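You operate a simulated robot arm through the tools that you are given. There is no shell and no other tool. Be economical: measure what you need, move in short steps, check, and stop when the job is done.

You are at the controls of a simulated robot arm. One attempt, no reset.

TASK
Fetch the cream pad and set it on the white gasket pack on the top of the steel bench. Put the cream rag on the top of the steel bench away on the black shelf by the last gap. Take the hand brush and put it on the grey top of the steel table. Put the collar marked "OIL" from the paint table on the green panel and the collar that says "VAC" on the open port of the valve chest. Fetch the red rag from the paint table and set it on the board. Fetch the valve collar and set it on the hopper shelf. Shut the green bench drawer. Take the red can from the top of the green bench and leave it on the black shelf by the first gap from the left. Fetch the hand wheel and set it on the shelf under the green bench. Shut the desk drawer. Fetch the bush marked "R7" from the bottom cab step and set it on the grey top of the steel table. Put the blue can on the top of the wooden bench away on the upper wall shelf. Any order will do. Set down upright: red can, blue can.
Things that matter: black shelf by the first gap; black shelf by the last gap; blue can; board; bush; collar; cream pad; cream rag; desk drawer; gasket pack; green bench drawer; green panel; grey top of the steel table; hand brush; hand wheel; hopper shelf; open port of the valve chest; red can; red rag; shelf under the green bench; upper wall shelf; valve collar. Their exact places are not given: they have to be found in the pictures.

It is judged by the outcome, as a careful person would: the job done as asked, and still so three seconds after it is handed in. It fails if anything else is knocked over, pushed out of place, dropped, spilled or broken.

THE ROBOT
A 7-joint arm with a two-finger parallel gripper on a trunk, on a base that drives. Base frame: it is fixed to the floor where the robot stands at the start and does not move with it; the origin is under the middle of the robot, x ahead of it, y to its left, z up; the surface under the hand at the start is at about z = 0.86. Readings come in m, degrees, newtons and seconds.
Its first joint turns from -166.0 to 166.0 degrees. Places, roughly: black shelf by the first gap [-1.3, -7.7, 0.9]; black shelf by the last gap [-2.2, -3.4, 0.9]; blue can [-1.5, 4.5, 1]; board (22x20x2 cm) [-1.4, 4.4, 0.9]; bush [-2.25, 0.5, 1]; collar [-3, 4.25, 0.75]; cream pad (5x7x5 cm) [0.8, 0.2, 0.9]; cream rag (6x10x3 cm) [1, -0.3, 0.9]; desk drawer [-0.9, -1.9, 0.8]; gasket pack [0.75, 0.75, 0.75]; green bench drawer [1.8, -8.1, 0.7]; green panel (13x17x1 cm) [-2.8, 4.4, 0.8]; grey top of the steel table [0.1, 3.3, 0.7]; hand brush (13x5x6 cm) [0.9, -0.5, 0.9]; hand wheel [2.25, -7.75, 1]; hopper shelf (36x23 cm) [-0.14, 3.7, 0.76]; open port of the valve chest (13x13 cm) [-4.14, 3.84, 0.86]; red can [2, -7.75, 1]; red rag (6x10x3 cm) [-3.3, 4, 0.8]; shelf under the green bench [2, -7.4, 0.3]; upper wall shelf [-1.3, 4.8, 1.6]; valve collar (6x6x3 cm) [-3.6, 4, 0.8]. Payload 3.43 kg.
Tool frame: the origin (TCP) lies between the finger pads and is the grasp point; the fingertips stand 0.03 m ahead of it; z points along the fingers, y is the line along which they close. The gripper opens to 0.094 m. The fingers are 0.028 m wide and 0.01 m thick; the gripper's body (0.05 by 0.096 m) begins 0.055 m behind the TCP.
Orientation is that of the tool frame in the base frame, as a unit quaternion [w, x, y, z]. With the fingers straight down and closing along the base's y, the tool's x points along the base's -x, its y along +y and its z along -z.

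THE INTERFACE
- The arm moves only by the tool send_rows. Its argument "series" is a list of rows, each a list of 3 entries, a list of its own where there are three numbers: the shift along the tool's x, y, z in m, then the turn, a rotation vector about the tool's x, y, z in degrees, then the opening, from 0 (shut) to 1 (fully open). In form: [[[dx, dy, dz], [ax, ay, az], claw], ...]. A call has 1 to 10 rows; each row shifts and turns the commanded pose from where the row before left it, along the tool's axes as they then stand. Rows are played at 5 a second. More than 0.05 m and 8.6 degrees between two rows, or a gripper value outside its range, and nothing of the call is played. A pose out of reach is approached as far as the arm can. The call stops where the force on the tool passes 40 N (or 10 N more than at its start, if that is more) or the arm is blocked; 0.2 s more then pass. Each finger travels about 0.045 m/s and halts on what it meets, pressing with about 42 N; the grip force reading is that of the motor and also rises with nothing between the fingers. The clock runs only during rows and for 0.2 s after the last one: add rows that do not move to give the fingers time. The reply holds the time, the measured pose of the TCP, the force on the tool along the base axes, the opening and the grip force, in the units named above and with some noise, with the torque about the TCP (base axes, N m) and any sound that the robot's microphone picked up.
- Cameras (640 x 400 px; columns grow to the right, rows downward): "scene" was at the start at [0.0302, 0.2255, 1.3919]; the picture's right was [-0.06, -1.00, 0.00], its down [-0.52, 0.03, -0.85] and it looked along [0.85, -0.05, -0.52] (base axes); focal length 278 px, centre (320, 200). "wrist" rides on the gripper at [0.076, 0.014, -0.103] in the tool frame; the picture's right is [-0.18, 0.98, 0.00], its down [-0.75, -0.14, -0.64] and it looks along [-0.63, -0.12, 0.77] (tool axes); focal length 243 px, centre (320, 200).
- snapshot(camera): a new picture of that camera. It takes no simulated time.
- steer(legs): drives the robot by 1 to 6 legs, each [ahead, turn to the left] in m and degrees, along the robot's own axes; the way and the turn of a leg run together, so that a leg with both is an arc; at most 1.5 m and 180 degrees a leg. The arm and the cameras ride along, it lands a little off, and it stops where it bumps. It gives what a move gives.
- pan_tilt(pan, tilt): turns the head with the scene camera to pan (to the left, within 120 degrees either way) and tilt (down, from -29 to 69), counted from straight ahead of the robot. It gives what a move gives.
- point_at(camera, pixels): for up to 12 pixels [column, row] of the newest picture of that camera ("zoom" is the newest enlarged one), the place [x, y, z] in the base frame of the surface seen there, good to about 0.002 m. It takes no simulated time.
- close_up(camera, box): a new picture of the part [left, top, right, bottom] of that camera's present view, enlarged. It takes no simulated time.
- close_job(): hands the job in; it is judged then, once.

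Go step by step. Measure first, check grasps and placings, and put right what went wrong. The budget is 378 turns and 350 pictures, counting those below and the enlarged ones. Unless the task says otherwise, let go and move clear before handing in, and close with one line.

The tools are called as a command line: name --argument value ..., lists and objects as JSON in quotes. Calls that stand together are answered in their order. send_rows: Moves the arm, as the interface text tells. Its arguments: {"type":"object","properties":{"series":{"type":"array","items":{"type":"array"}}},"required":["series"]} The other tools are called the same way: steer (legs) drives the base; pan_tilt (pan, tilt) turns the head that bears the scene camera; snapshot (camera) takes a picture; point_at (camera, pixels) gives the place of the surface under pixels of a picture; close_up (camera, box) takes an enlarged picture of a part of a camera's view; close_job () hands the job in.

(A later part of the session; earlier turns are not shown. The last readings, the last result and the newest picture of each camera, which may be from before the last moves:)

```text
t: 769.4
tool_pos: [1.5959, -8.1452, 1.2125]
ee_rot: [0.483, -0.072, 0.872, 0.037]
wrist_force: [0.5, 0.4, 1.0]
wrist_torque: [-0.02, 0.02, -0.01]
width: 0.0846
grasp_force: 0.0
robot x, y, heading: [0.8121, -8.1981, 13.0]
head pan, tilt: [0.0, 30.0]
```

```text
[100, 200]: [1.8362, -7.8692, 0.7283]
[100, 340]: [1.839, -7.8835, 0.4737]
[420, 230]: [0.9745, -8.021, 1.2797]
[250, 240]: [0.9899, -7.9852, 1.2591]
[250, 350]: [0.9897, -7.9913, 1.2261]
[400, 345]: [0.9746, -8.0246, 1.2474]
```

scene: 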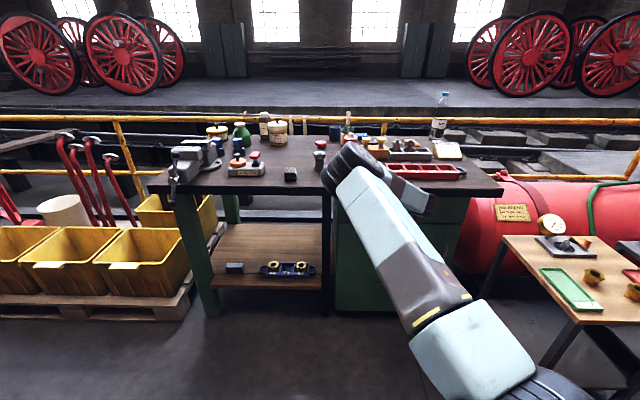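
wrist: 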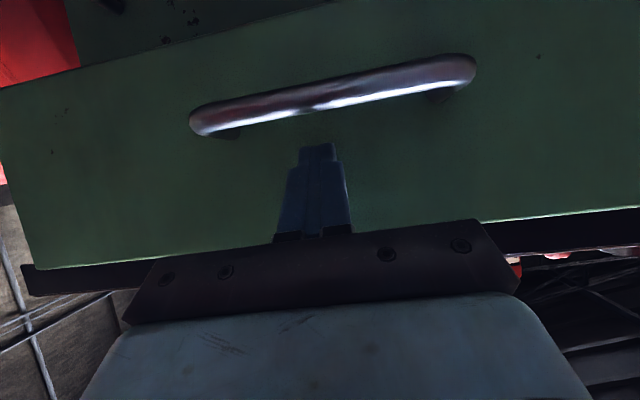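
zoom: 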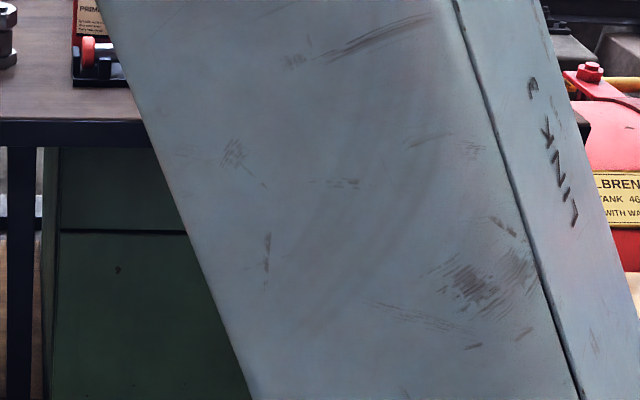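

The drawer is flush with the door below. Next the red can; I'll look at it closely.

pan_tilt --pan 20 --tilt 25

close_up --camera "scene" --box '[180, 100, 480, 288]'

```text
t: 770.2
tool_pos: [1.5962, -8.1455, 1.2112]
ee_rot: [0.484, -0.072, 0.871, 0.038]
wrist_force: [0.8, -0.3, -0.9]
wrist_torque: [0.03, 0.01, 0.01]
width: 0.0846
grasp_force: 0.0
robot x, y, heading: [0.8091, -8.2018, 12.8]
head pan, tilt: [20.0, 25.0]
```

```text
2.13 times, centred on (330, 194) of scene
```

zoom: 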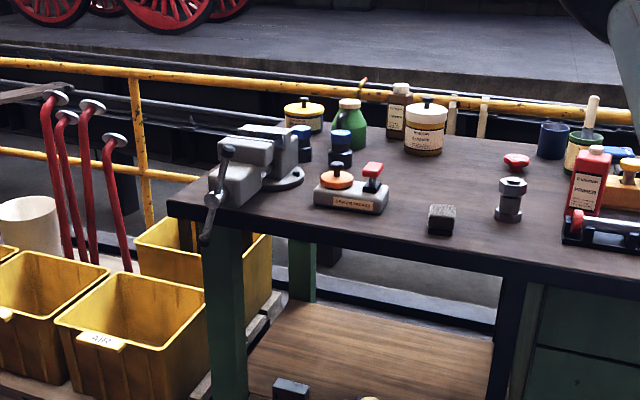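

I'll drive nearer to the can.

send_rows --series '[[[0.025, 0, -0.043], [0, 0, 0], 0.9], [[0.025, 0, -0.043], [0, 0, 0], 0.9], [[0.025, 0, -0.043], [0, 8, 0], 0.9], [[0, 0, 0], [0, 8, 0], 0.9], [[0, 0, 0], [0, 3.5, 0], 0.9]]'

steer --legs '[[0, 30], [0.4, 0]]'

steer --legs '[[0, -38]]'

snapshot --camera "wrist"

pan_tilt --pan 15 --tilt 25

close_up --camera "scene" --box '[200, 100, 520, 300]'

```text
t: 771.4
tool_pos: [1.4478, -8.1691, 1.2169]
ee_rot: [0.329, -0.079, 0.941, 0.026]
wrist_force: [-0.7, 0.2, 0.7]
wrist_torque: [0.02, 0.07, 0.0]
width: 0.0847
grasp_force: 0.0
robot x, y, heading: [0.8084, -8.2012, 12.7]
head pan, tilt: [20.0, 25.0]
```

```text
t: 775.5
tool_pos: [1.6353, -7.5925, 1.2158]
ee_rot: [0.313, -0.317, 0.889, 0.108]
wrist_force: [0.0, 1.4, -0.1]
wrist_torque: [-0.02, -0.08, 0.01]
width: 0.0846
grasp_force: 0.0
robot x, y, heading: [1.1123, -7.9473, 42.6]
head pan, tilt: [20.0, 25.0]
```

```text
t: 777.9
tool_pos: [1.7406, -7.9846, 1.217]
ee_rot: [0.33, -0.016, 0.944, 0.004]
wrist_force: [0.5, 0.1, 0.6]
wrist_torque: [0.0, 0.0, 0.0]
width: 0.0846
grasp_force: 0.0
robot x, y, heading: [1.104, -7.9043, 5.7]
head pan, tilt: [20.0, 25.0]
```

```text
103 pictures are left
```

wrist: 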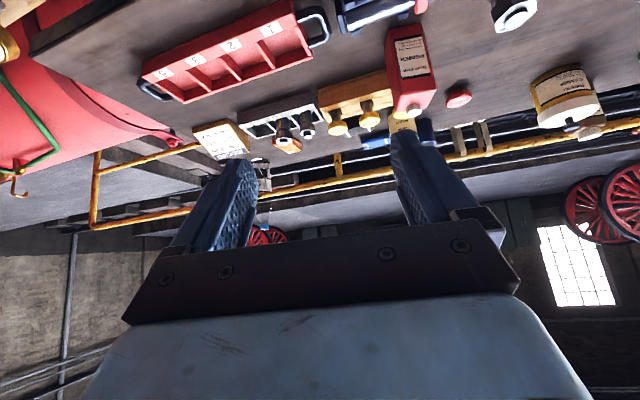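

```text
t: 778.5
tool_pos: [1.7393, -7.9853, 1.2181]
ee_rot: [0.331, -0.015, 0.944, 0.002]
wrist_force: [-0.1, -0.1, -0.6]
wrist_torque: [0.0, 0.03, -0.01]
width: 0.0847
grasp_force: 0.2
robot x, y, heading: [1.1086, -7.9052, 5.9]
head pan, tilt: [15.0, 25.0]
```

```text
2.00 times, centred on (360, 200) of scene
```

zoom: 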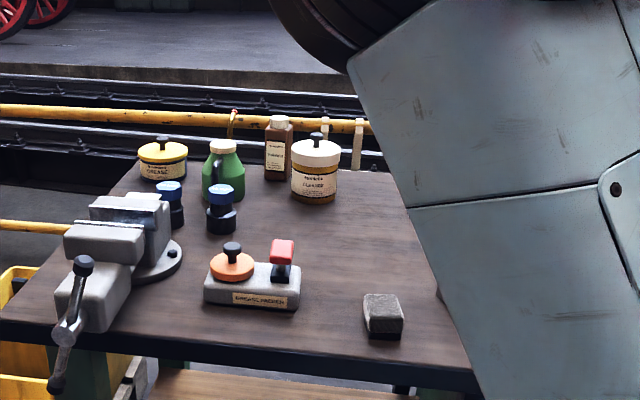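

point_at --camera "wrist" --pixels '[[388, 32], [425, 30], [395, 108], [434, 92], [405, 110], [410, 60], [440, 80], [375, 15], [345, 20], [505, 15], [385, 85]]'

close_up --camera "wrist" --box '[310, 0, 510, 125]'

```text
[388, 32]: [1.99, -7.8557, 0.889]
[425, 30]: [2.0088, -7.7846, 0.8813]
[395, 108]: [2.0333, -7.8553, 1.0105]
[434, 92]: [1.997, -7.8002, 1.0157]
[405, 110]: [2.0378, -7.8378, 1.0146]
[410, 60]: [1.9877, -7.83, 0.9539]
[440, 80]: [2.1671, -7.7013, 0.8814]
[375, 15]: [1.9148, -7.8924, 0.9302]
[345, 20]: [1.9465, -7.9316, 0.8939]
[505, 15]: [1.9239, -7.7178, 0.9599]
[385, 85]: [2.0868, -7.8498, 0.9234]
```

```text
3.20 times, centred on (410, 62) of wrist
```

zoom: 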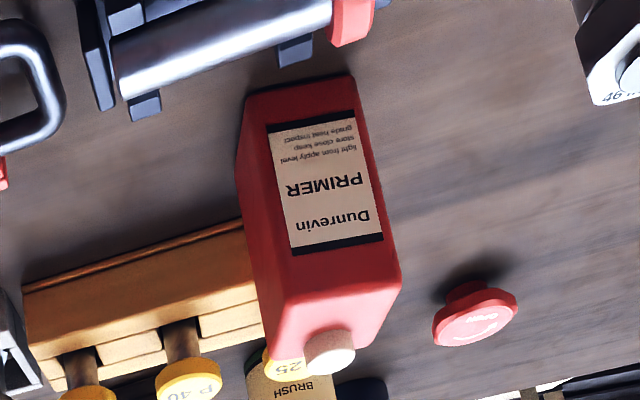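

point_at --camera "zoom" --pixels '[[298, 270], [385, 255], [262, 110], [340, 100], [300, 180], [360, 170], [262, 200], [250, 150], [330, 350], [285, 335], [385, 310]]'

```text
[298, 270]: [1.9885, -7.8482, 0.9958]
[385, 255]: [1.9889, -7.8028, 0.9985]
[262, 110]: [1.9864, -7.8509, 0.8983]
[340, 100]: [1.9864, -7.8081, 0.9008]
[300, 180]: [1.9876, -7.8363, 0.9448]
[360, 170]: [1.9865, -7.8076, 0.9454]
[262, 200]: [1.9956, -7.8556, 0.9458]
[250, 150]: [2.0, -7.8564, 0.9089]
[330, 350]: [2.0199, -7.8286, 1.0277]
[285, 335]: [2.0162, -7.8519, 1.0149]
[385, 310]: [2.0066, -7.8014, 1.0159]
```

The can's front face is square to x at 1.9875, y −7.80…−7.855. I'll line up above and behind it.

send_rows --series '[[[0, 0.049, 0], [0, 0, 0], 0.85], [[0, 0.049, 0], [0, 0, 0], 0.85], [[0, 0.049, 0], [0, 0, 0], 0.85], [[-0.0348, 0, 0.0278], [0, 0, 0], 0.85], [[-0.0348, 0, 0.0278], [0, 0, 0], 0.85], [[-0.0348, 0, 0.0278], [0, 0, 0], 0.85], [[-0.0348, 0, 0.0278], [0, 0, 0], 0.85], [[0.0272, 0, 0.0341], [0, 0, 0], 0.85], [[0.0272, 0, 0.0341], [0, 0, 0], 0.85], [[0.0272, 0, 0.0341], [0, 0, 0], 0.85]]'

snapshot --camera "wrist"

```text
t: 780.7
tool_pos: [1.9149, -7.8344, 1.0859]
ee_rot: [0.33, -0.015, 0.944, 0.003]
wrist_force: [-0.4, -0.1, -0.2]
wrist_torque: [-0.01, 0.01, -0.02]
width: 0.0798
grasp_force: 0.0
robot x, y, heading: [1.1036, -7.9034, 6.0]
head pan, tilt: [15.0, 25.0]
```

```text
100 pictures are left
```

wrist: 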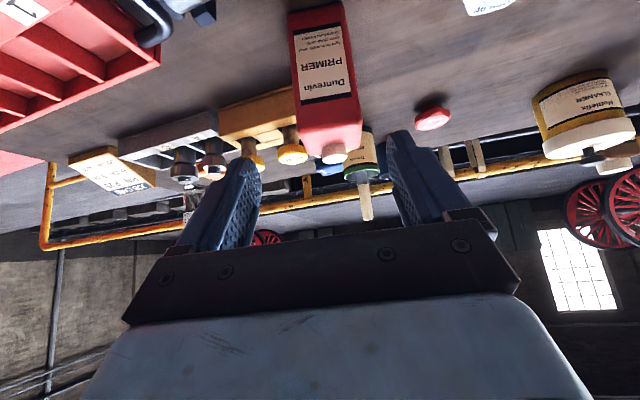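

send_rows --series '[[[0, 0.0005, 0.04], [0, 0, 0], 0.85], [[0, 0.0005, 0.04], [0, 0, 0], 0.85], [[0, 0, 0.04], [0, 0, 0], 0.85], [[0, 0, 0.035], [0, 0, 0], 0.85], [[0, 0, 0], [0, 0, 0], 0.85]]'

snapshot --camera "wrist"

```text
t: 781.9
tool_pos: [2.0113, -7.8311, 0.9637]
ee_rot: [0.33, -0.016, 0.944, 0.003]
wrist_force: [-0.9, 0.2, 0.4]
wrist_torque: [0.01, -0.02, -0.04]
width: 0.0801
grasp_force: 0.0
robot x, y, heading: [1.1058, -7.9048, 6.1]
head pan, tilt: [15.0, 25.0]
```

```text
99 pictures are left
```

wrist: 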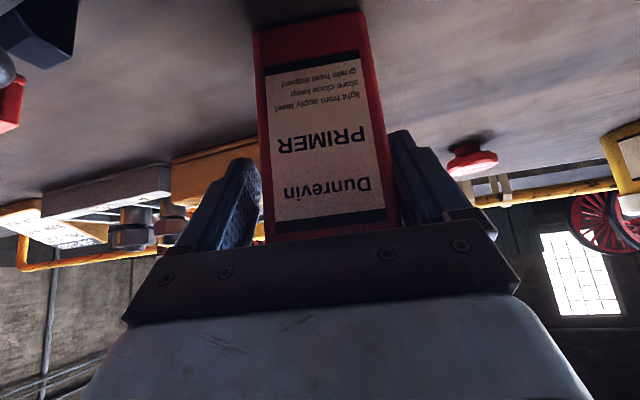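

send_rows --series '[[[0, 0, 0], [0, 0, 0], 0.2], [[0, 0, 0], [0, 0, 0], 0.2], [[0, 0, 0], [0, 0, 0], 0.2], [[0, 0, 0], [0, 0, 0], 0.2], [[-0.025, 0, -0.0313], [0, 0, 0], 0.2], [[-0.025, 0, -0.0313], [0, 0, 0], 0.2], [[-0.025, 0, -0.0313], [0, 0, 0], 0.2], [[-0.025, 0, -0.0313], [0, 0, 0], 0.2], [[-0.025, 0, -0.0313], [0, 0, 0], 0.2], [[-0.025, 0, -0.0313], [0, 0, 0], 0.2]]'

snapshot --camera "wrist"

```text
t: 784.1
tool_pos: [2.0126, -7.8275, 1.2064]
ee_rot: [0.33, -0.015, 0.944, 0.003]
wrist_force: [-0.1, 0.7, -4.8]
wrist_torque: [0.01, 0.03, 0.02]
width: 0.0642
grasp_force: 42.3
robot x, y, heading: [1.105, -7.9021, 5.9]
head pan, tilt: [15.0, 25.0]
```

```text
98 pictures are left
```

wrist: 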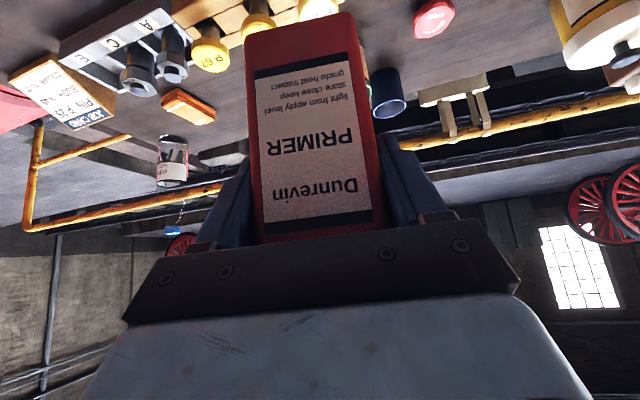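

Held. Draw back, reverse, and turn to the locomotive.

send_rows --series '[[[0.0348, 0, -0.0278], [0, 0, 0], 0.2], [[0.0348, 0, -0.0278], [0, 0, 0], 0.2], [[0.0348, 0, -0.0278], [0, 0, 0], 0.2], [[0.0348, 0, -0.0278], [0, 0, 0], 0.2], [[0.0348, 0, -0.0278], [0, 0, 0], 0.2], [[0.0348, 0, -0.0278], [0, 0, 0], 0.2], [[0, 0, 0], [0, 0, 0], 0.2]]'

steer --legs '[[-0.7, 0]]'

steer --legs '[[0, 38]]'

steer --legs '[[0, 38]]'

steer --legs '[[0, 38]]'

steer --legs '[[0, 38]]'

steer --legs '[[0, 22]]'

pan_tilt --pan 10 --tilt 15

snapshot --camera "scene"

```text
t: 785.7
tool_pos: [1.7405, -7.8401, 1.2061]
ee_rot: [0.33, -0.015, 0.944, 0.002]
wrist_force: [-0.3, -0.1, -5.2]
wrist_torque: [-0.02, 0.04, -0.03]
width: 0.0643
grasp_force: 42.4
robot x, y, heading: [1.1076, -7.9058, 5.8]
head pan, tilt: [15.0, 25.0]
```

```text
t: 789.6
tool_pos: [1.0526, -7.9073, 1.2065]
ee_rot: [0.331, -0.02, 0.943, 0.005]
wrist_force: [0.0, -0.1, -4.6]
wrist_torque: [-0.03, 0.03, 0.01]
width: 0.0641
grasp_force: 41.8
robot x, y, heading: [0.4158, -7.982, 6.6]
head pan, tilt: [15.0, 25.0]
```

```text
t: 792.2
tool_pos: [0.8704, -7.5305, 1.2064]
ee_rot: [0.309, -0.327, 0.886, 0.112]
wrist_force: [0.4, -1.1, -4.4]
wrist_torque: [-0.02, 0.1, 0.02]
width: 0.0643
grasp_force: 42.2
robot x, y, heading: [0.4415, -8.0093, 44.6]
head pan, tilt: [15.0, 25.0]
stopped in leg 1: the robot was blocked; the commanded pose is now the measured one
```

```text
t: 794.8
tool_pos: [0.4879, -7.3641, 1.2067]
ee_rot: [0.257, -0.597, 0.732, 0.206]
wrist_force: [1.5, 0.0, -4.6]
wrist_torque: [0.02, 0.05, 0.04]
width: 0.0643
grasp_force: 41.9
robot x, y, heading: [0.4816, -8.0073, 82.9]
head pan, tilt: [15.0, 25.0]
stopped in leg 1: the robot was blocked; the commanded pose is now the measured one
```

```text
t: 797.4
tool_pos: [0.0928, -7.4964, 1.2068]
ee_rot: [-0.177, 0.801, -0.501, -0.277]
wrist_force: [1.1, -0.3, -4.3]
wrist_torque: [-0.04, 0.02, 0.05]
width: 0.0643
grasp_force: 42.1
robot x, y, heading: [0.5185, -7.9887, 121.2]
head pan, tilt: [15.0, 25.0]
stopped in leg 1: the robot was blocked; the commanded pose is now the measured one
```

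```text
t: 799.8
tool_pos: [-0.1221, -7.8624, 1.2075]
ee_rot: [-0.078, 0.919, -0.214, -0.321]
wrist_force: [0.2, 1.0, -4.1]
wrist_torque: [-0.04, -0.04, -0.03]
width: 0.0644
grasp_force: 42.1
robot x, y, heading: [0.531, -7.9572, 158.6]
head pan, tilt: [15.0, 25.0]
```

```text
t: 801.5
tool_pos: [-0.1149, -8.1166, 1.2086]
ee_rot: [-0.015, 0.943, -0.034, -0.33]
wrist_force: [0.7, 0.3, -3.9]
wrist_torque: [0.0, -0.03, -0.01]
width: 0.0643
grasp_force: 42.1
robot x, y, heading: [0.5245, -7.9353, -179.4]
head pan, tilt: [15.0, 25.0]
```

```text
t: 802.2
tool_pos: [-0.1154, -8.1153, 1.2087]
ee_rot: [-0.014, 0.943, -0.034, -0.329]
wrist_force: [-1.0, 0.6, -4.1]
wrist_torque: [0.01, -0.07, 0.02]
width: 0.0641
grasp_force: 42.3
robot x, y, heading: [0.5273, -7.934, -179.1]
head pan, tilt: [10.0, 15.0]
```

```text
97 pictures are left
```

scene: 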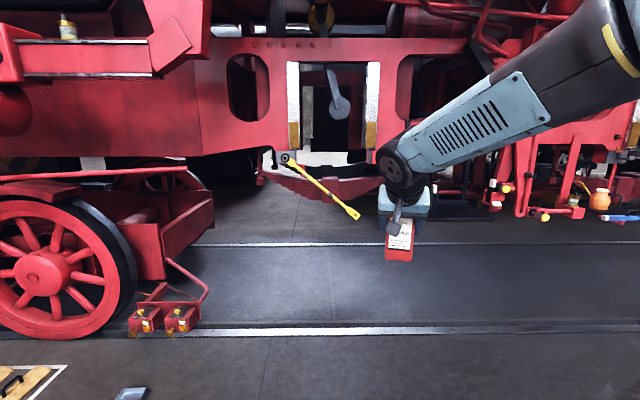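

The first gap is at (335,110); a black ledge shows behind the hand at (460,210). Zooming and measuring.

close_up --camera "scene" --box '[370, 150, 640, 270]'

point_at --camera "scene" --pixels '[[440, 208], [480, 207], [455, 216], [500, 195], [470, 195], [485, 215]]'

```text
2.37 times, centred on (505, 210) of scene
```

zoom: 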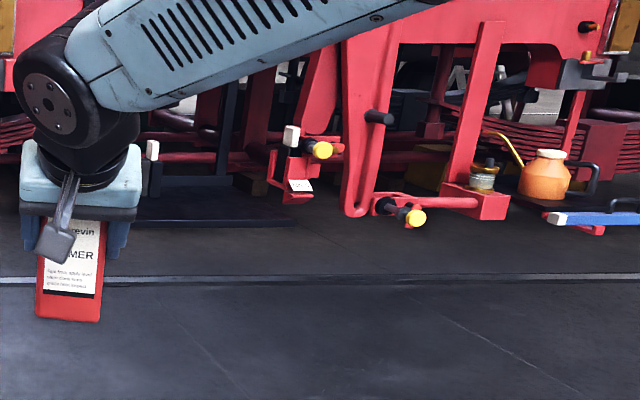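

```text
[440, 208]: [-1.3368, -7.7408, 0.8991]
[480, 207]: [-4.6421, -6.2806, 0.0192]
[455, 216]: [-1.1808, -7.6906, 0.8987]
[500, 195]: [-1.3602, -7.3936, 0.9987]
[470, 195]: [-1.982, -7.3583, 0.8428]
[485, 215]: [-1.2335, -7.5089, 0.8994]
```

point_at --camera "scene" --pixels '[[130, 393], [30, 378], [175, 320], [360, 212], [140, 325]]'

pan_tilt --pan 15 --tilt 45

snapshot --camera "scene"

```text
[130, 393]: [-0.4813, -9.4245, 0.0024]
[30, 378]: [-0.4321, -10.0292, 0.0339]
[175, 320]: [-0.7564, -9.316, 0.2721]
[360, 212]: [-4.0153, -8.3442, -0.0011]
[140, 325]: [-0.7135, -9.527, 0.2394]
```

```text
t: 803.2
tool_pos: [-0.1157, -8.1178, 1.2092]
ee_rot: [-0.016, 0.943, -0.034, -0.33]
wrist_force: [-0.3, -0.5, -4.7]
wrist_torque: [-0.02, -0.01, 0.01]
width: 0.0643
grasp_force: 41.8
robot x, y, heading: [0.5269, -7.9303, -179.4]
head pan, tilt: [15.0, 45.0]
```

```text
95 pictures are left
```

scene: 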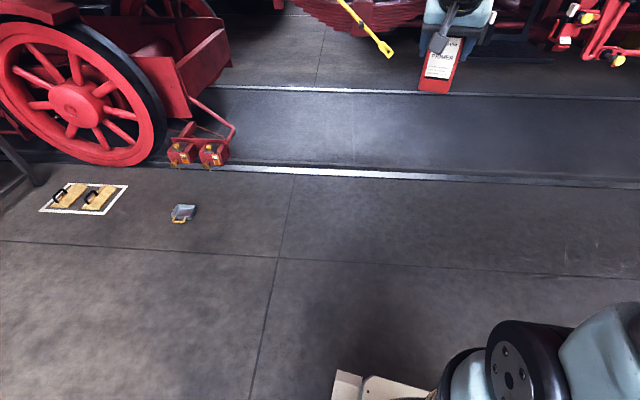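

point_at --camera "scene" --pixels '[[388, 52], [376, 38], [360, 20], [345, 5]]'

steer --legs '[[0.5, 0]]'

pan_tilt --pan -10 --tilt 25

snapshot --camera "scene"

snapshot --camera "wrist"

```text
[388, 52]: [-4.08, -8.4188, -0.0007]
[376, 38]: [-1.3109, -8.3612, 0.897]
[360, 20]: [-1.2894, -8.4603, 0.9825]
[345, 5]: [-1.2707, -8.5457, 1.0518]
```

```text
t: 806.1
tool_pos: [-0.6107, -8.1248, 1.2086]
ee_rot: [-0.013, 0.944, -0.032, -0.329]
wrist_force: [0.4, -0.1, -4.5]
wrist_torque: [-0.01, -0.03, 0.01]
width: 0.0642
grasp_force: 42.2
robot x, y, heading: [0.0279, -7.9389, -179.3]
head pan, tilt: [15.0, 45.0]
```

```text
t: 807.0
tool_pos: [-0.6113, -8.1243, 1.2094]
ee_rot: [-0.014, 0.943, -0.032, -0.33]
wrist_force: [0.5, 0.6, -4.1]
wrist_torque: [0.02, -0.05, -0.03]
width: 0.0639
grasp_force: 41.6
robot x, y, heading: [0.0283, -7.9434, -179.3]
head pan, tilt: [-10.0, 25.0]
```

```text
94 pictures are left
```

scene: 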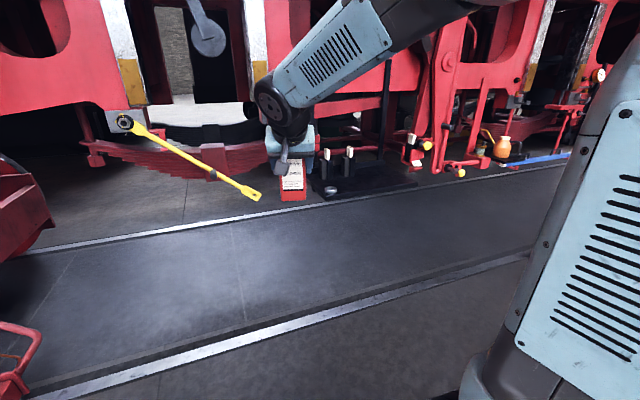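

```text
93 pictures are left
```

wrist: 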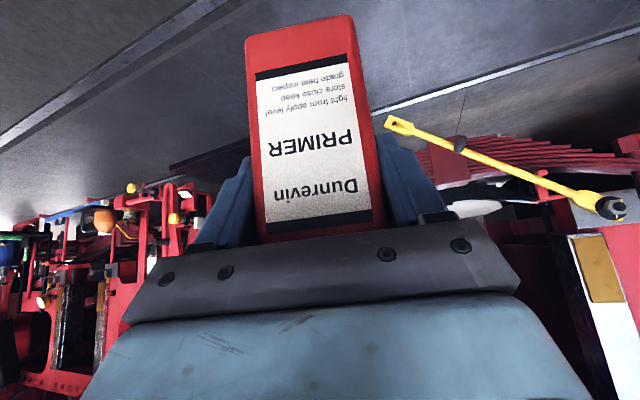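

close_up --camera "scene" --box '[260, 120, 460, 220]'

point_at --camera "zoom" --pixels '[[170, 185], [240, 250], [490, 205], [460, 180], [300, 210], [380, 200], [430, 205], [350, 230], [220, 215], [285, 150], [210, 150], [385, 170]]'

```text
3.20 times, centred on (360, 170) of scene
```

zoom: 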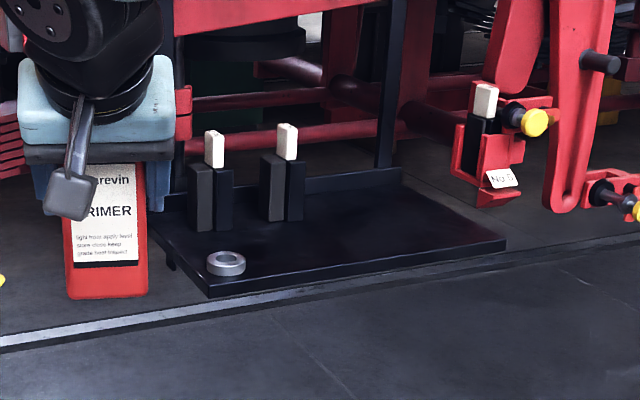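

```text
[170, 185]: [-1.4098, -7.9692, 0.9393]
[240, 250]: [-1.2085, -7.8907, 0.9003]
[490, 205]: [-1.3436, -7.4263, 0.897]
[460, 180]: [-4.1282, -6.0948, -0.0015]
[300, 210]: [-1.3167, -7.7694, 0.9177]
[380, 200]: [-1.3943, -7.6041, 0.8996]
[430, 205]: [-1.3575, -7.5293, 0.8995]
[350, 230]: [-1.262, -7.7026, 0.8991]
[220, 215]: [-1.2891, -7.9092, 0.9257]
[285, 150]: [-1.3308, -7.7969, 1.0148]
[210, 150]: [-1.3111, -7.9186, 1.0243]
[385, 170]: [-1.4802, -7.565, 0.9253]
```

The shelf's free part is near (−1.365,−7.61). I'll drive in front of it.

steer --legs '[[0, -25], [0.5, 0]]'

steer --legs '[[0, 22]]'

pan_tilt --pan 0 --tilt 30

snapshot --camera "scene"

snapshot --camera "wrist"

```text
t: 811.4
tool_pos: [-1.0737, -7.6192, 1.2089]
ee_rot: [-0.087, 0.912, -0.244, -0.318]
wrist_force: [0.2, 0.8, -4.0]
wrist_torque: [0.0, -0.05, -0.02]
width: 0.0642
grasp_force: 42.3
robot x, y, heading: [-0.4221, -7.7411, 154.9]
head pan, tilt: [-10.0, 25.0]
```

```text
t: 813.1
tool_pos: [-1.0774, -7.8689, 1.2094]
ee_rot: [-0.027, 0.942, -0.07, -0.327]
wrist_force: [0.0, 0.2, -4.0]
wrist_torque: [0.01, -0.05, 0.02]
width: 0.0642
grasp_force: 41.8
robot x, y, heading: [-0.4249, -7.7143, 176.4]
head pan, tilt: [-10.0, 25.0]
```

```text
t: 813.8
tool_pos: [-1.0763, -7.8685, 1.2106]
ee_rot: [-0.026, 0.942, -0.068, -0.329]
wrist_force: [-0.1, -1.0, -5.0]
wrist_torque: [0.0, -0.04, -0.04]
width: 0.064
grasp_force: 42.0
robot x, y, heading: [-0.424, -7.7149, 176.3]
head pan, tilt: [0.0, 30.0]
```

```text
91 pictures are left
```

scene: 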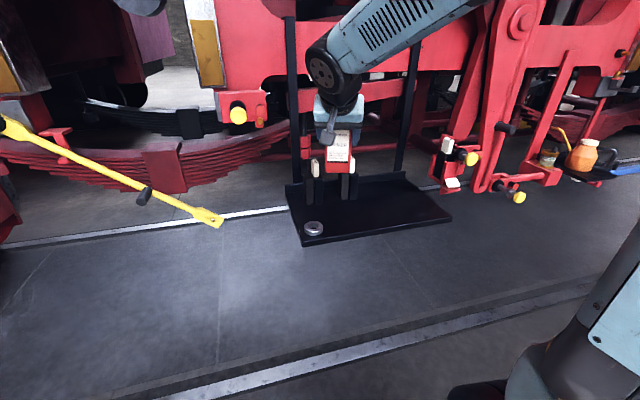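

```text
90 pictures are left
```

wrist: 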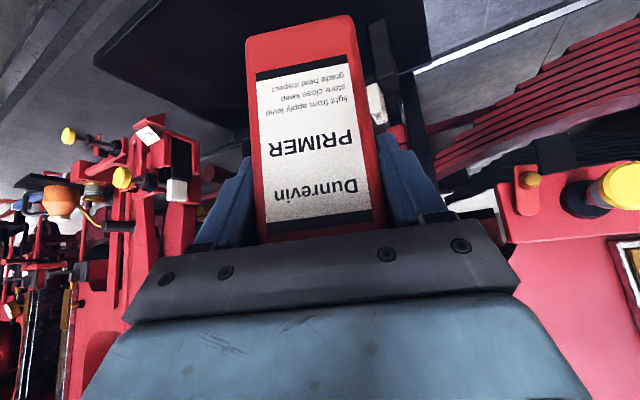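

point_at --camera "scene" --pixels '[[400, 205], [385, 195], [375, 143], [385, 85], [408, 100], [420, 215], [350, 225], [450, 217], [395, 178], [290, 120], [437, 165]]'

```text
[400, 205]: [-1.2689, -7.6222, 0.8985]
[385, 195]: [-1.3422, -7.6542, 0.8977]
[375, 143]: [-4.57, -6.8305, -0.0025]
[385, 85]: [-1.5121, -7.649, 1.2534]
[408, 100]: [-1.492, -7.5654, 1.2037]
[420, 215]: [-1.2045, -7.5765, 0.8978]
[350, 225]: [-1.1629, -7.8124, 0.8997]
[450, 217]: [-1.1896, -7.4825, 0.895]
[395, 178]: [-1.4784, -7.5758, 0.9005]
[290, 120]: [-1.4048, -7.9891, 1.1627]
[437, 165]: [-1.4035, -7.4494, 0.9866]
```

T=(−1.31,−7.61) is free. Moving the can there and lowering.

send_rows --series '[[[0, -0.0445, 0], [0, 0, 0], 0.2], [[0, -0.0445, 0], [0, 0, 0], 0.2], [[0, -0.0445, 0], [0, 0, 0], 0.2], [[0, -0.0445, 0], [0, 0, 0], 0.2], [[0, -0.0445, 0], [0, 0, 0], 0.2], [[-0.0349, 0, 0.0279], [0, 0, 0], 0.2], [[-0.0349, 0, 0.0279], [0, 0, 0], 0.2], [[-0.0349, 0, 0.0279], [0, 0, 0], 0.2], [[-0.0349, 0, 0.0279], [0, 0, 0], 0.2], [[-0.0349, 0, 0.0279], [0, 0, 0], 0.2]]'

send_rows --series '[[[-0.0349, 0, 0.0279], [0, 0, 0], 0.2], [[0.0275, 0, 0.0344], [0, 0, 0], 0.2], [[0.0275, 0, 0.0344], [0, 0, 0], 0.2], [[0.0275, 0, 0.0344], [0, 0, 0], 0.2], [[0.0275, 0, 0.0344], [0, 0, 0], 0.2], [[0, 0, 0], [0, 0, 0], 0.2]]'

snapshot --camera "scene"

snapshot --camera "wrist"

```text
t: 816.0
tool_pos: [-1.2621, -7.6156, 1.2131]
ee_rot: [-0.027, 0.941, -0.069, -0.329]
wrist_force: [0.1, 0.6, -4.3]
wrist_torque: [-0.01, -0.07, 0.0]
width: 0.0643
grasp_force: 42.1
robot x, y, heading: [-0.4243, -7.7162, 176.5]
head pan, tilt: [0.0, 30.0]
```

```text
t: 817.4
tool_pos: [-1.3102, -7.6085, 1.0338]
ee_rot: [-0.026, 0.942, -0.068, -0.327]
wrist_force: [0.3, -1.1, -3.8]
wrist_torque: [-0.02, -0.04, 0.01]
width: 0.0644
grasp_force: 42.1
robot x, y, heading: [-0.4203, -7.7138, 176.2]
head pan, tilt: [0.0, 30.0]
```

```text
89 pictures are left
```

scene: 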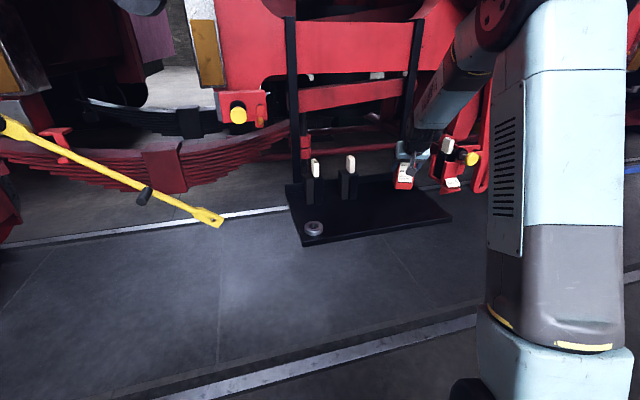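

```text
88 pictures are left
```

wrist: 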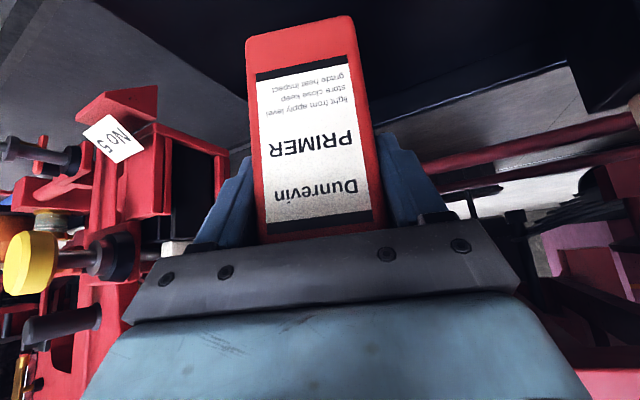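

send_rows --series '[[[0, 0.02, 0], [0, 0, 0], 0.2], [[0.0187, 0, 0.0234], [0, 0, 0], 0.2], [[0.0075, 0, 0.0094], [0, 0, 0], 0.2], [[0.0025, 0, 0.0031], [0, 0, 0], 0.2], [[0, 0, 0], [0, 0, 0], 0.2]]'

close_up --camera "scene" --box '[280, 100, 480, 250]'

```text
t: 818.6
tool_pos: [-1.3129, -7.626, 0.988]
ee_rot: [-0.027, 0.942, -0.068, -0.328]
wrist_force: [0.5, 0.1, -4.2]
wrist_torque: [-0.02, -0.04, -0.01]
width: 0.0643
grasp_force: 42.5
robot x, y, heading: [-0.4258, -7.7179, 176.4]
head pan, tilt: [0.0, 30.0]
```

```text
2.67 times, centred on (380, 175) of scene
```

zoom: 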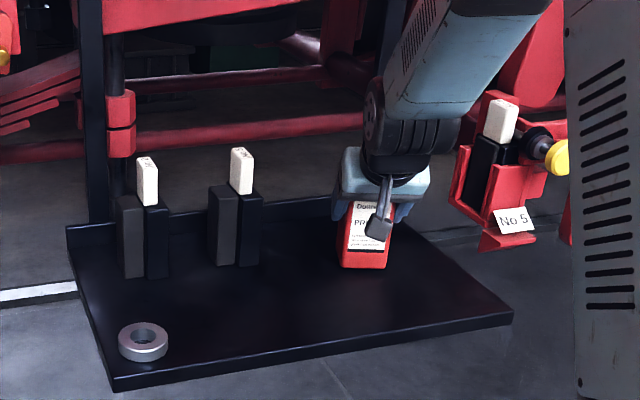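

Good position. Touching down.

send_rows --series '[[[0.0019, 0, 0.0023], [0, 0, 0], 0.2], [[0.0013, 0, 0.0016], [0, 0, 0], 0.2], [[0, 0, 0], [0, 0, 0], 0.2]]'

```text
t: 819.4
tool_pos: [-1.3119, -7.6286, 0.9847]
ee_rot: [-0.028, 0.941, -0.07, -0.331]
wrist_force: [1.7, 3.8, 13.5]
wrist_torque: [-0.1, 0.66, -0.14]
width: 0.0643
grasp_force: 42.1
robot x, y, heading: [-0.4212, -7.7177, 176.5]
head pan, tilt: [0.0, 30.0]
```

send_rows --series '[[[-0.0006, 0, -0.0008], [0, 0, 0], 0.2], [[0, 0, 0], [0, 0, 0], 0.75], [[0, 0, 0], [0, 0, 0], 0.95], [[0, 0, 0], [0, 0, 0], 0.95], [[0, 0, -0.035], [0, 0, 0], 0.95], [[0, 0, -0.045], [0, 0, 0], 0.95], [[0, 0, -0.045], [0, 0, 0], 0.95], [[0, 0, -0.045], [0, 0, 0], 0.95], [[0, 0, -0.045], [0, 0, 0], 0.95]]'

close_up --camera "scene" --box '[280, 100, 480, 250]'

```text
t: 821.4
tool_pos: [-1.1766, -7.6476, 1.1529]
ee_rot: [-0.027, 0.942, -0.068, -0.328]
wrist_force: [-0.7, -1.1, -0.8]
wrist_torque: [0.01, 0.01, 0.0]
width: 0.0892
grasp_force: 0.0
robot x, y, heading: [-0.4245, -7.716, 176.5]
head pan, tilt: [0.0, 30.0]
```

```text
2.67 times, centred on (380, 175) of scene
```

zoom: 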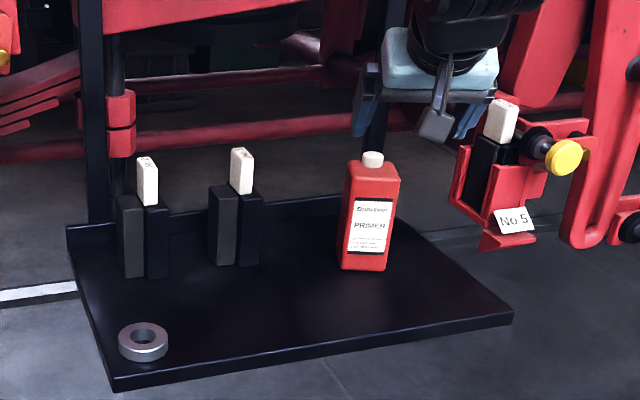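

The red can stands upright on the black shelf. Last: the hand wheel. Draw back and return to the green bench.

send_rows --series '[[[0.0348, 0, -0.0278], [0, 0, 0], 0.9], [[0.0348, 0, -0.0278], [0, 0, 0], 0.9], [[0.0348, 0, -0.0278], [0, 0, 0], 0.9], [[-0.025, 0, -0.0313], [0, 0, 0], 0.9], [[-0.025, 0, -0.0313], [0, 0, 0], 0.9]]'

steer --legs '[[-1.0, 0]]'

steer --legs '[[0, -38]]'

steer --legs '[[0, -38]]'

steer --legs '[[0, -38]]'

steer --legs '[[0, -38]]'

steer --legs '[[0, -20]]'

pan_tilt --pan 0 --tilt 30

snapshot --camera "scene"

```text
t: 822.6
tool_pos: [-1.0464, -7.669, 1.2339]
ee_rot: [-0.027, 0.942, -0.069, -0.328]
wrist_force: [1.4, 0.8, -0.5]
wrist_torque: [0.01, -0.03, 0.01]
width: 0.0847
grasp_force: 0.1
robot x, y, heading: [-0.4261, -7.7136, 176.6]
head pan, tilt: [0.0, 30.0]
```

```text
t: 827.9
tool_pos: [-0.0302, -7.7308, 1.2329]
ee_rot: [-0.028, 0.941, -0.073, -0.329]
wrist_force: [0.4, -0.6, 0.1]
wrist_torque: [0.04, 0.01, -0.01]
width: 0.0844
grasp_force: 0.0
robot x, y, heading: [0.5958, -7.7845, 176.0]
head pan, tilt: [0.0, 30.0]
```

```text
t: 830.3
tool_pos: [0.1365, -7.3544, 1.234]
ee_rot: [-0.135, 0.865, -0.378, -0.301]
wrist_force: [-0.1, -0.2, 0.0]
wrist_torque: [0.01, 0.01, 0.0]
width: 0.0844
grasp_force: 0.1
robot x, y, heading: [0.5715, -7.8099, 137.9]
head pan, tilt: [0.0, 30.0]
```

```text
t: 832.7
tool_pos: [0.5042, -7.1856, 1.2328]
ee_rot: [-0.224, 0.696, -0.638, -0.241]
wrist_force: [-0.1, -0.3, 0.3]
wrist_torque: [0.03, 0.05, -0.02]
width: 0.0844
grasp_force: 0.1
robot x, y, heading: [0.5309, -7.8182, 100.4]
head pan, tilt: [0.0, 30.0]
```

```text
t: 835.1
tool_pos: [0.8947, -7.3021, 1.2337]
ee_rot: [0.29, -0.453, 0.829, 0.155]
wrist_force: [-0.6, 0.3, 0.1]
wrist_torque: [-0.01, -0.02, 0.02]
width: 0.0846
grasp_force: 0.2
robot x, y, heading: [0.5012, -7.8026, 63.2]
head pan, tilt: [0.0, 30.0]
```

```text
t: 837.5
tool_pos: [1.1228, -7.6486, 1.2342]
ee_rot: [0.326, -0.159, 0.93, 0.052]
wrist_force: [0.2, 0.0, 0.0]
wrist_torque: [0.01, -0.01, -0.01]
width: 0.0845
grasp_force: 0.2
robot x, y, heading: [0.4876, -7.7697, 25.4]
head pan, tilt: [0.0, 30.0]
```

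```text
t: 839.1
tool_pos: [1.1231, -7.8659, 1.2353]
ee_rot: [0.329, 0.001, 0.944, -0.002]
wrist_force: [-0.2, -0.1, -0.3]
wrist_torque: [-0.04, 0.04, -0.02]
width: 0.0844
grasp_force: 0.0
robot x, y, heading: [0.4864, -7.7508, 6.1]
head pan, tilt: [0.0, 30.0]
```

```text
t: 839.7
tool_pos: [1.1234, -7.8655, 1.2354]
ee_rot: [0.329, -0.001, 0.944, -0.002]
wrist_force: [-0.9, 0.6, -0.5]
wrist_torque: [-0.01, 0.0, 0.0]
width: 0.0845
grasp_force: 0.0
robot x, y, heading: [0.4863, -7.7476, 6.0]
head pan, tilt: [0.0, 30.0]
```

```text
85 pictures are left
```

scene: 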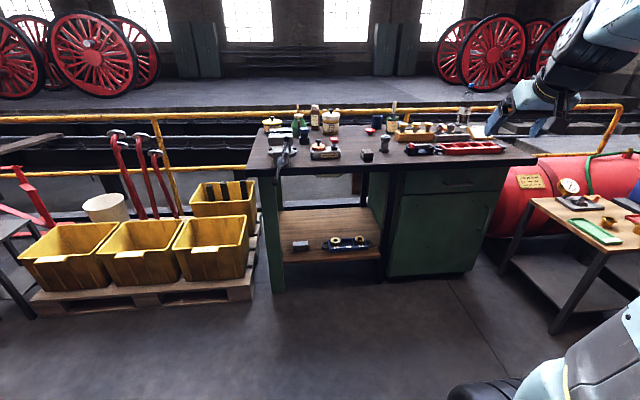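

close_up --camera "scene" --box '[260, 180, 400, 290]'

point_at --camera "zoom" --pixels '[[290, 310], [245, 290], [320, 300], [500, 300], [320, 260], [410, 270], [250, 200], [400, 200], [150, 330], [520, 330], [180, 300], [200, 275]]'

```text
3.64 times, centred on (330, 235) of scene
```

zoom: 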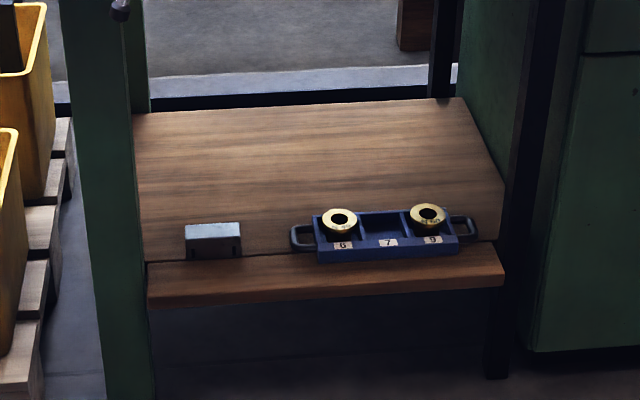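

```text
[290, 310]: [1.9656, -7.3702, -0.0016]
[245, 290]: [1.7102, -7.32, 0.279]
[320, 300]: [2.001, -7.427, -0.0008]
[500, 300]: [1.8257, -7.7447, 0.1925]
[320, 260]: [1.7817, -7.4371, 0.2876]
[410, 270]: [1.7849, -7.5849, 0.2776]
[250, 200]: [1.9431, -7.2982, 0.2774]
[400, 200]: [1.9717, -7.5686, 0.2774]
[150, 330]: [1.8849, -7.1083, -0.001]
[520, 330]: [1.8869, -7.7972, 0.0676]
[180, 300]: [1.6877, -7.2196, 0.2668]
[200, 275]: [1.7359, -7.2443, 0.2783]
```

Free spot on the lower shelf: about (1.93,−7.34), behind the block and tray. First the wheel: drive closer.

steer --legs '[[0.72, 0]]'

snapshot --camera "wrist"

```text
t: 843.7
tool_pos: [1.847, -7.7958, 1.237]
ee_rot: [0.328, 0.002, 0.945, -0.003]
wrist_force: [0.3, 0.4, 0.2]
wrist_torque: [0.01, 0.01, 0.02]
width: 0.0844
grasp_force: 0.1
robot x, y, heading: [1.2077, -7.675, 5.7]
head pan, tilt: [0.0, 30.0]
```

```text
83 pictures are left
```

wrist: 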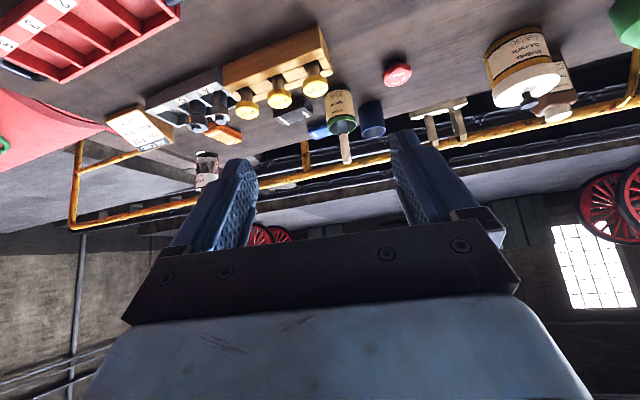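

close_up --camera "wrist" --box '[350, 40, 446, 100]'

point_at --camera "wrist" --pixels '[[385, 75], [411, 73], [398, 82], [398, 67], [372, 115], [345, 100], [395, 115]]'

```text
6.67 times, centred on (398, 70) of wrist
```

zoom: 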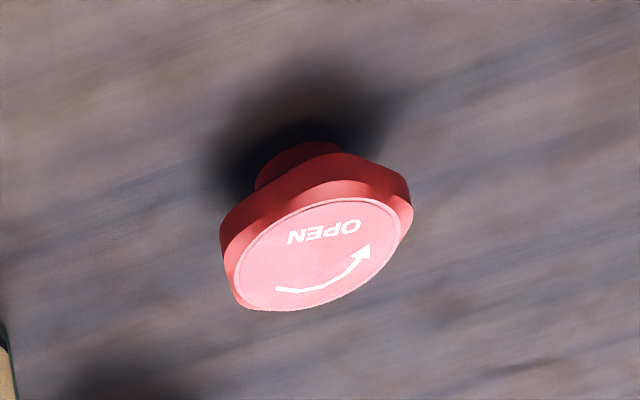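

```text
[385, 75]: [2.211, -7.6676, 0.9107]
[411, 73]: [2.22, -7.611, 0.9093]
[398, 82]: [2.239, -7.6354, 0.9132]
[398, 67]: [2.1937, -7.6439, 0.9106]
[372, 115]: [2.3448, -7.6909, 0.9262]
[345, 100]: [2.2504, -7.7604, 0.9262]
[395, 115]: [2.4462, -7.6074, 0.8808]
```

Wheel centre (2.216,−7.639), top 0.912. Moving above and behind it.

send_rows --series '[[[0, 0.0393, 0], [0, 0, 0], 0.9], [[0, 0.0393, 0], [0, 0, 0], 0.9], [[0, 0.0393, 0], [0, 0, 0], 0.9], [[0, 0.0393, 0], [0, 0, 0], 0.9], [[-0.0357, 0, 0.0282], [0, 0, 0], 0.9], [[-0.0357, 0, 0.0282], [0, 0, 0], 0.9], [[-0.0357, 0, 0.0282], [0, 0, 0], 0.9], [[-0.0357, 0, 0.0282], [0, 0, 0], 0.9], [[-0.0357, 0, 0.0282], [0, 0, 0], 0.9], [[-0.0357, 0, 0.0282], [0, 0, 0], 0.9]]'

send_rows --series '[[[0.0254, 0, 0.0322], [0, 0, 0], 0.9], [[0.0254, 0, 0.0322], [0, 0, 0], 0.9], [[0.0254, 0, 0.0322], [0, 0, 0], 0.9], [[0.0254, 0, 0.0322], [0, 0, 0], 0.9], [[0.0254, 0, 0.0322], [0, 0, 0], 0.9], [[0, 0, 0], [0, 0, 0], 0.9]]'

snapshot --camera "wrist"

```text
t: 845.9
tool_pos: [2.12, -7.6392, 1.2391]
ee_rot: [0.329, 0.003, 0.944, -0.004]
wrist_force: [0.2, 0.0, 1.4]
wrist_torque: [-0.02, 0.03, -0.03]
width: 0.0847
grasp_force: 0.0
robot x, y, heading: [1.2082, -7.6754, 5.7]
head pan, tilt: [0.0, 30.0]
```

```text
t: 847.3
tool_pos: [2.1224, -7.639, 1.0309]
ee_rot: [0.329, 0.003, 0.944, -0.004]
wrist_force: [0.5, -0.5, -0.5]
wrist_torque: [0.0, -0.01, 0.01]
width: 0.0845
grasp_force: 0.0
robot x, y, heading: [1.209, -7.6757, 5.8]
head pan, tilt: [0.0, 30.0]
```

```text
81 pictures are left
```

wrist: 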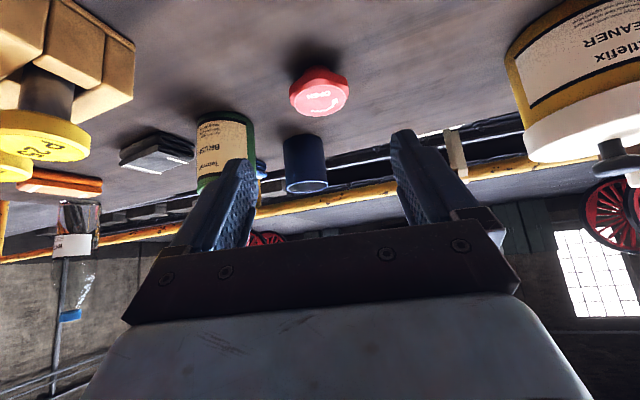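

send_rows --series '[[[0, 0, 0.04], [0, 0, 0], 0.9], [[0, 0, 0.04], [0, 0, 0], 0.9], [[0, 0, 0.04], [0, 0, 0], 0.9], [[0, 0, 0.025], [0, 0, 0], 0.9], [[0, 0, 0], [0, 0, 0], 0.9]]'

snapshot --camera "wrist"

```text
t: 848.5
tool_pos: [2.2125, -7.6413, 0.9165]
ee_rot: [0.329, 0.003, 0.944, -0.004]
wrist_force: [-0.6, 0.9, -0.1]
wrist_torque: [0.01, -0.01, -0.02]
width: 0.0845
grasp_force: 0.1
robot x, y, heading: [1.2112, -7.6739, 5.8]
head pan, tilt: [0.0, 30.0]
```

```text
80 pictures are left
```

wrist: 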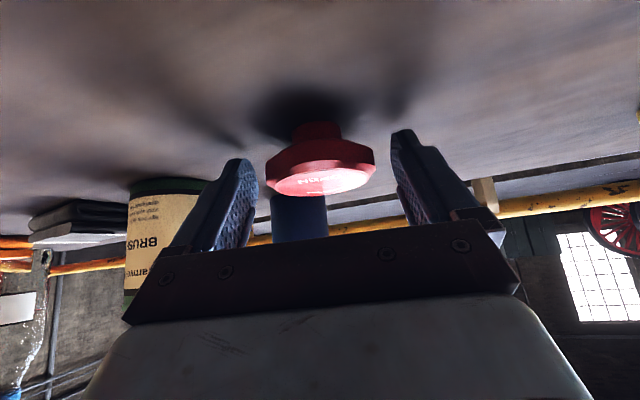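

send_rows --series '[[[0.001, 0, 0.0012], [0, 0, 0], 0.9], [[0, 0, 0], [0, 0, 0], 0.2], [[0, 0, 0], [0, 0, 0], 0.2], [[0, 0, 0], [0, 0, 0], 0.2], [[0, 0, 0], [0, 0, 0], 0.2], [[-0.0155, 0, -0.0196], [0, 0, 0], 0.2], [[-0.0254, 0, -0.0322], [0, 0, 0], 0.2], [[-0.0254, 0, -0.0322], [0, 0, 0], 0.2], [[0, 0, 0], [0, 0, 0], 0.2]]'

snapshot --camera "wrist"

```text
t: 850.5
tool_pos: [2.2122, -7.6425, 1.0236]
ee_rot: [0.329, 0.002, 0.944, -0.004]
wrist_force: [0.0, 0.1, -3.2]
wrist_torque: [0.02, 0.07, -0.01]
width: 0.0591
grasp_force: 42.4
robot x, y, heading: [1.2078, -7.6721, 5.7]
head pan, tilt: [0.0, 30.0]
```

```text
79 pictures are left
```

wrist: 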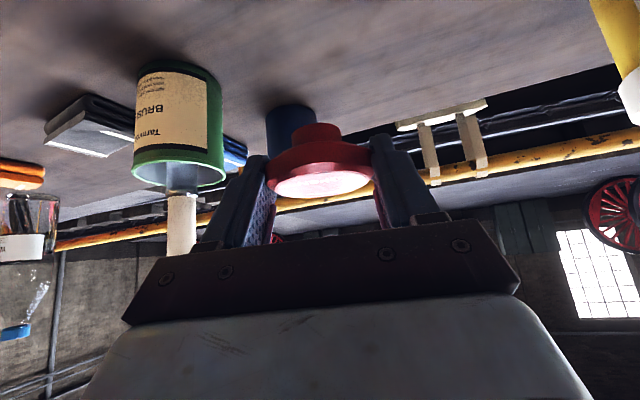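

Held at 59 mm. Lift, draw back and reverse, then set up to reach into the low shelf.

send_rows --series '[[[-0.0254, 0, -0.0322], [0, 0, 0], 0.2], [[-0.0254, 0, -0.0322], [0, 0, 0], 0.2], [[-0.0254, 0, -0.0322], [0, 0, 0], 0.2], [[-0.0254, 0, -0.0322], [0, 0, 0], 0.2], [[-0.0254, 0, -0.0322], [0, 0, 0], 0.2], [[0.0357, 0, -0.0282], [0, 0, 0], 0.2], [[0.0357, 0, -0.0282], [0, 0, 0], 0.2], [[0.0357, 0, -0.0282], [0, 0, 0], 0.2], [[0.0357, 0, -0.0282], [0, 0, 0], 0.2], [[0.0357, 0, -0.0282], [0, 0, 0], 0.2]]'

steer --legs '[[-0.65, 0], [0, 25]]'

steer --legs '[[0.28, 0], [0, -19]]'

snapshot --camera "scene"

```text
t: 852.7
tool_pos: [1.9807, -7.6414, 1.2276]
ee_rot: [0.329, 0.003, 0.944, -0.004]
wrist_force: [1.6, -0.2, -4.7]
wrist_torque: [-0.01, 0.03, -0.02]
width: 0.0596
grasp_force: 41.8
robot x, y, heading: [1.2088, -7.6751, 5.6]
head pan, tilt: [0.0, 30.0]
```

```text
t: 857.8
tool_pos: [1.2337, -7.3801, 1.23]
ee_rot: [0.321, -0.207, 0.922, 0.069]
wrist_force: [0.0, -0.1, -2.4]
wrist_torque: [-0.04, 0.02, 0.01]
width: 0.0589
grasp_force: 42.0
robot x, y, heading: [0.5682, -7.7704, 31.5]
head pan, tilt: [0.0, 30.0]
```

```text
t: 860.9
tool_pos: [1.5609, -7.4756, 1.2291]
ee_rot: [0.328, -0.052, 0.943, 0.015]
wrist_force: [-0.1, 0.2, -2.9]
wrist_torque: [0.02, 0.03, 0.0]
width: 0.0592
grasp_force: 42.0
robot x, y, heading: [0.8017, -7.6057, 12.3]
head pan, tilt: [0.0, 30.0]
```

```text
78 pictures are left
```

scene: 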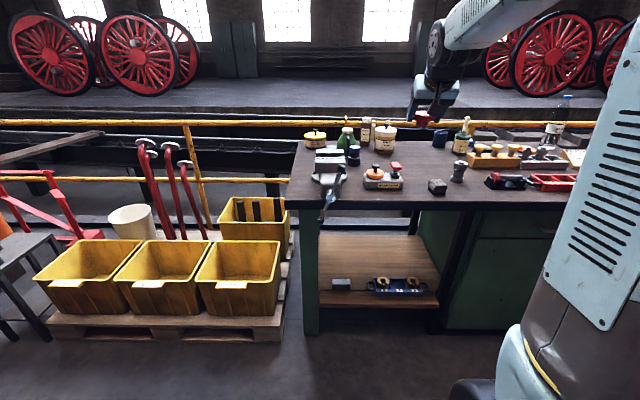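

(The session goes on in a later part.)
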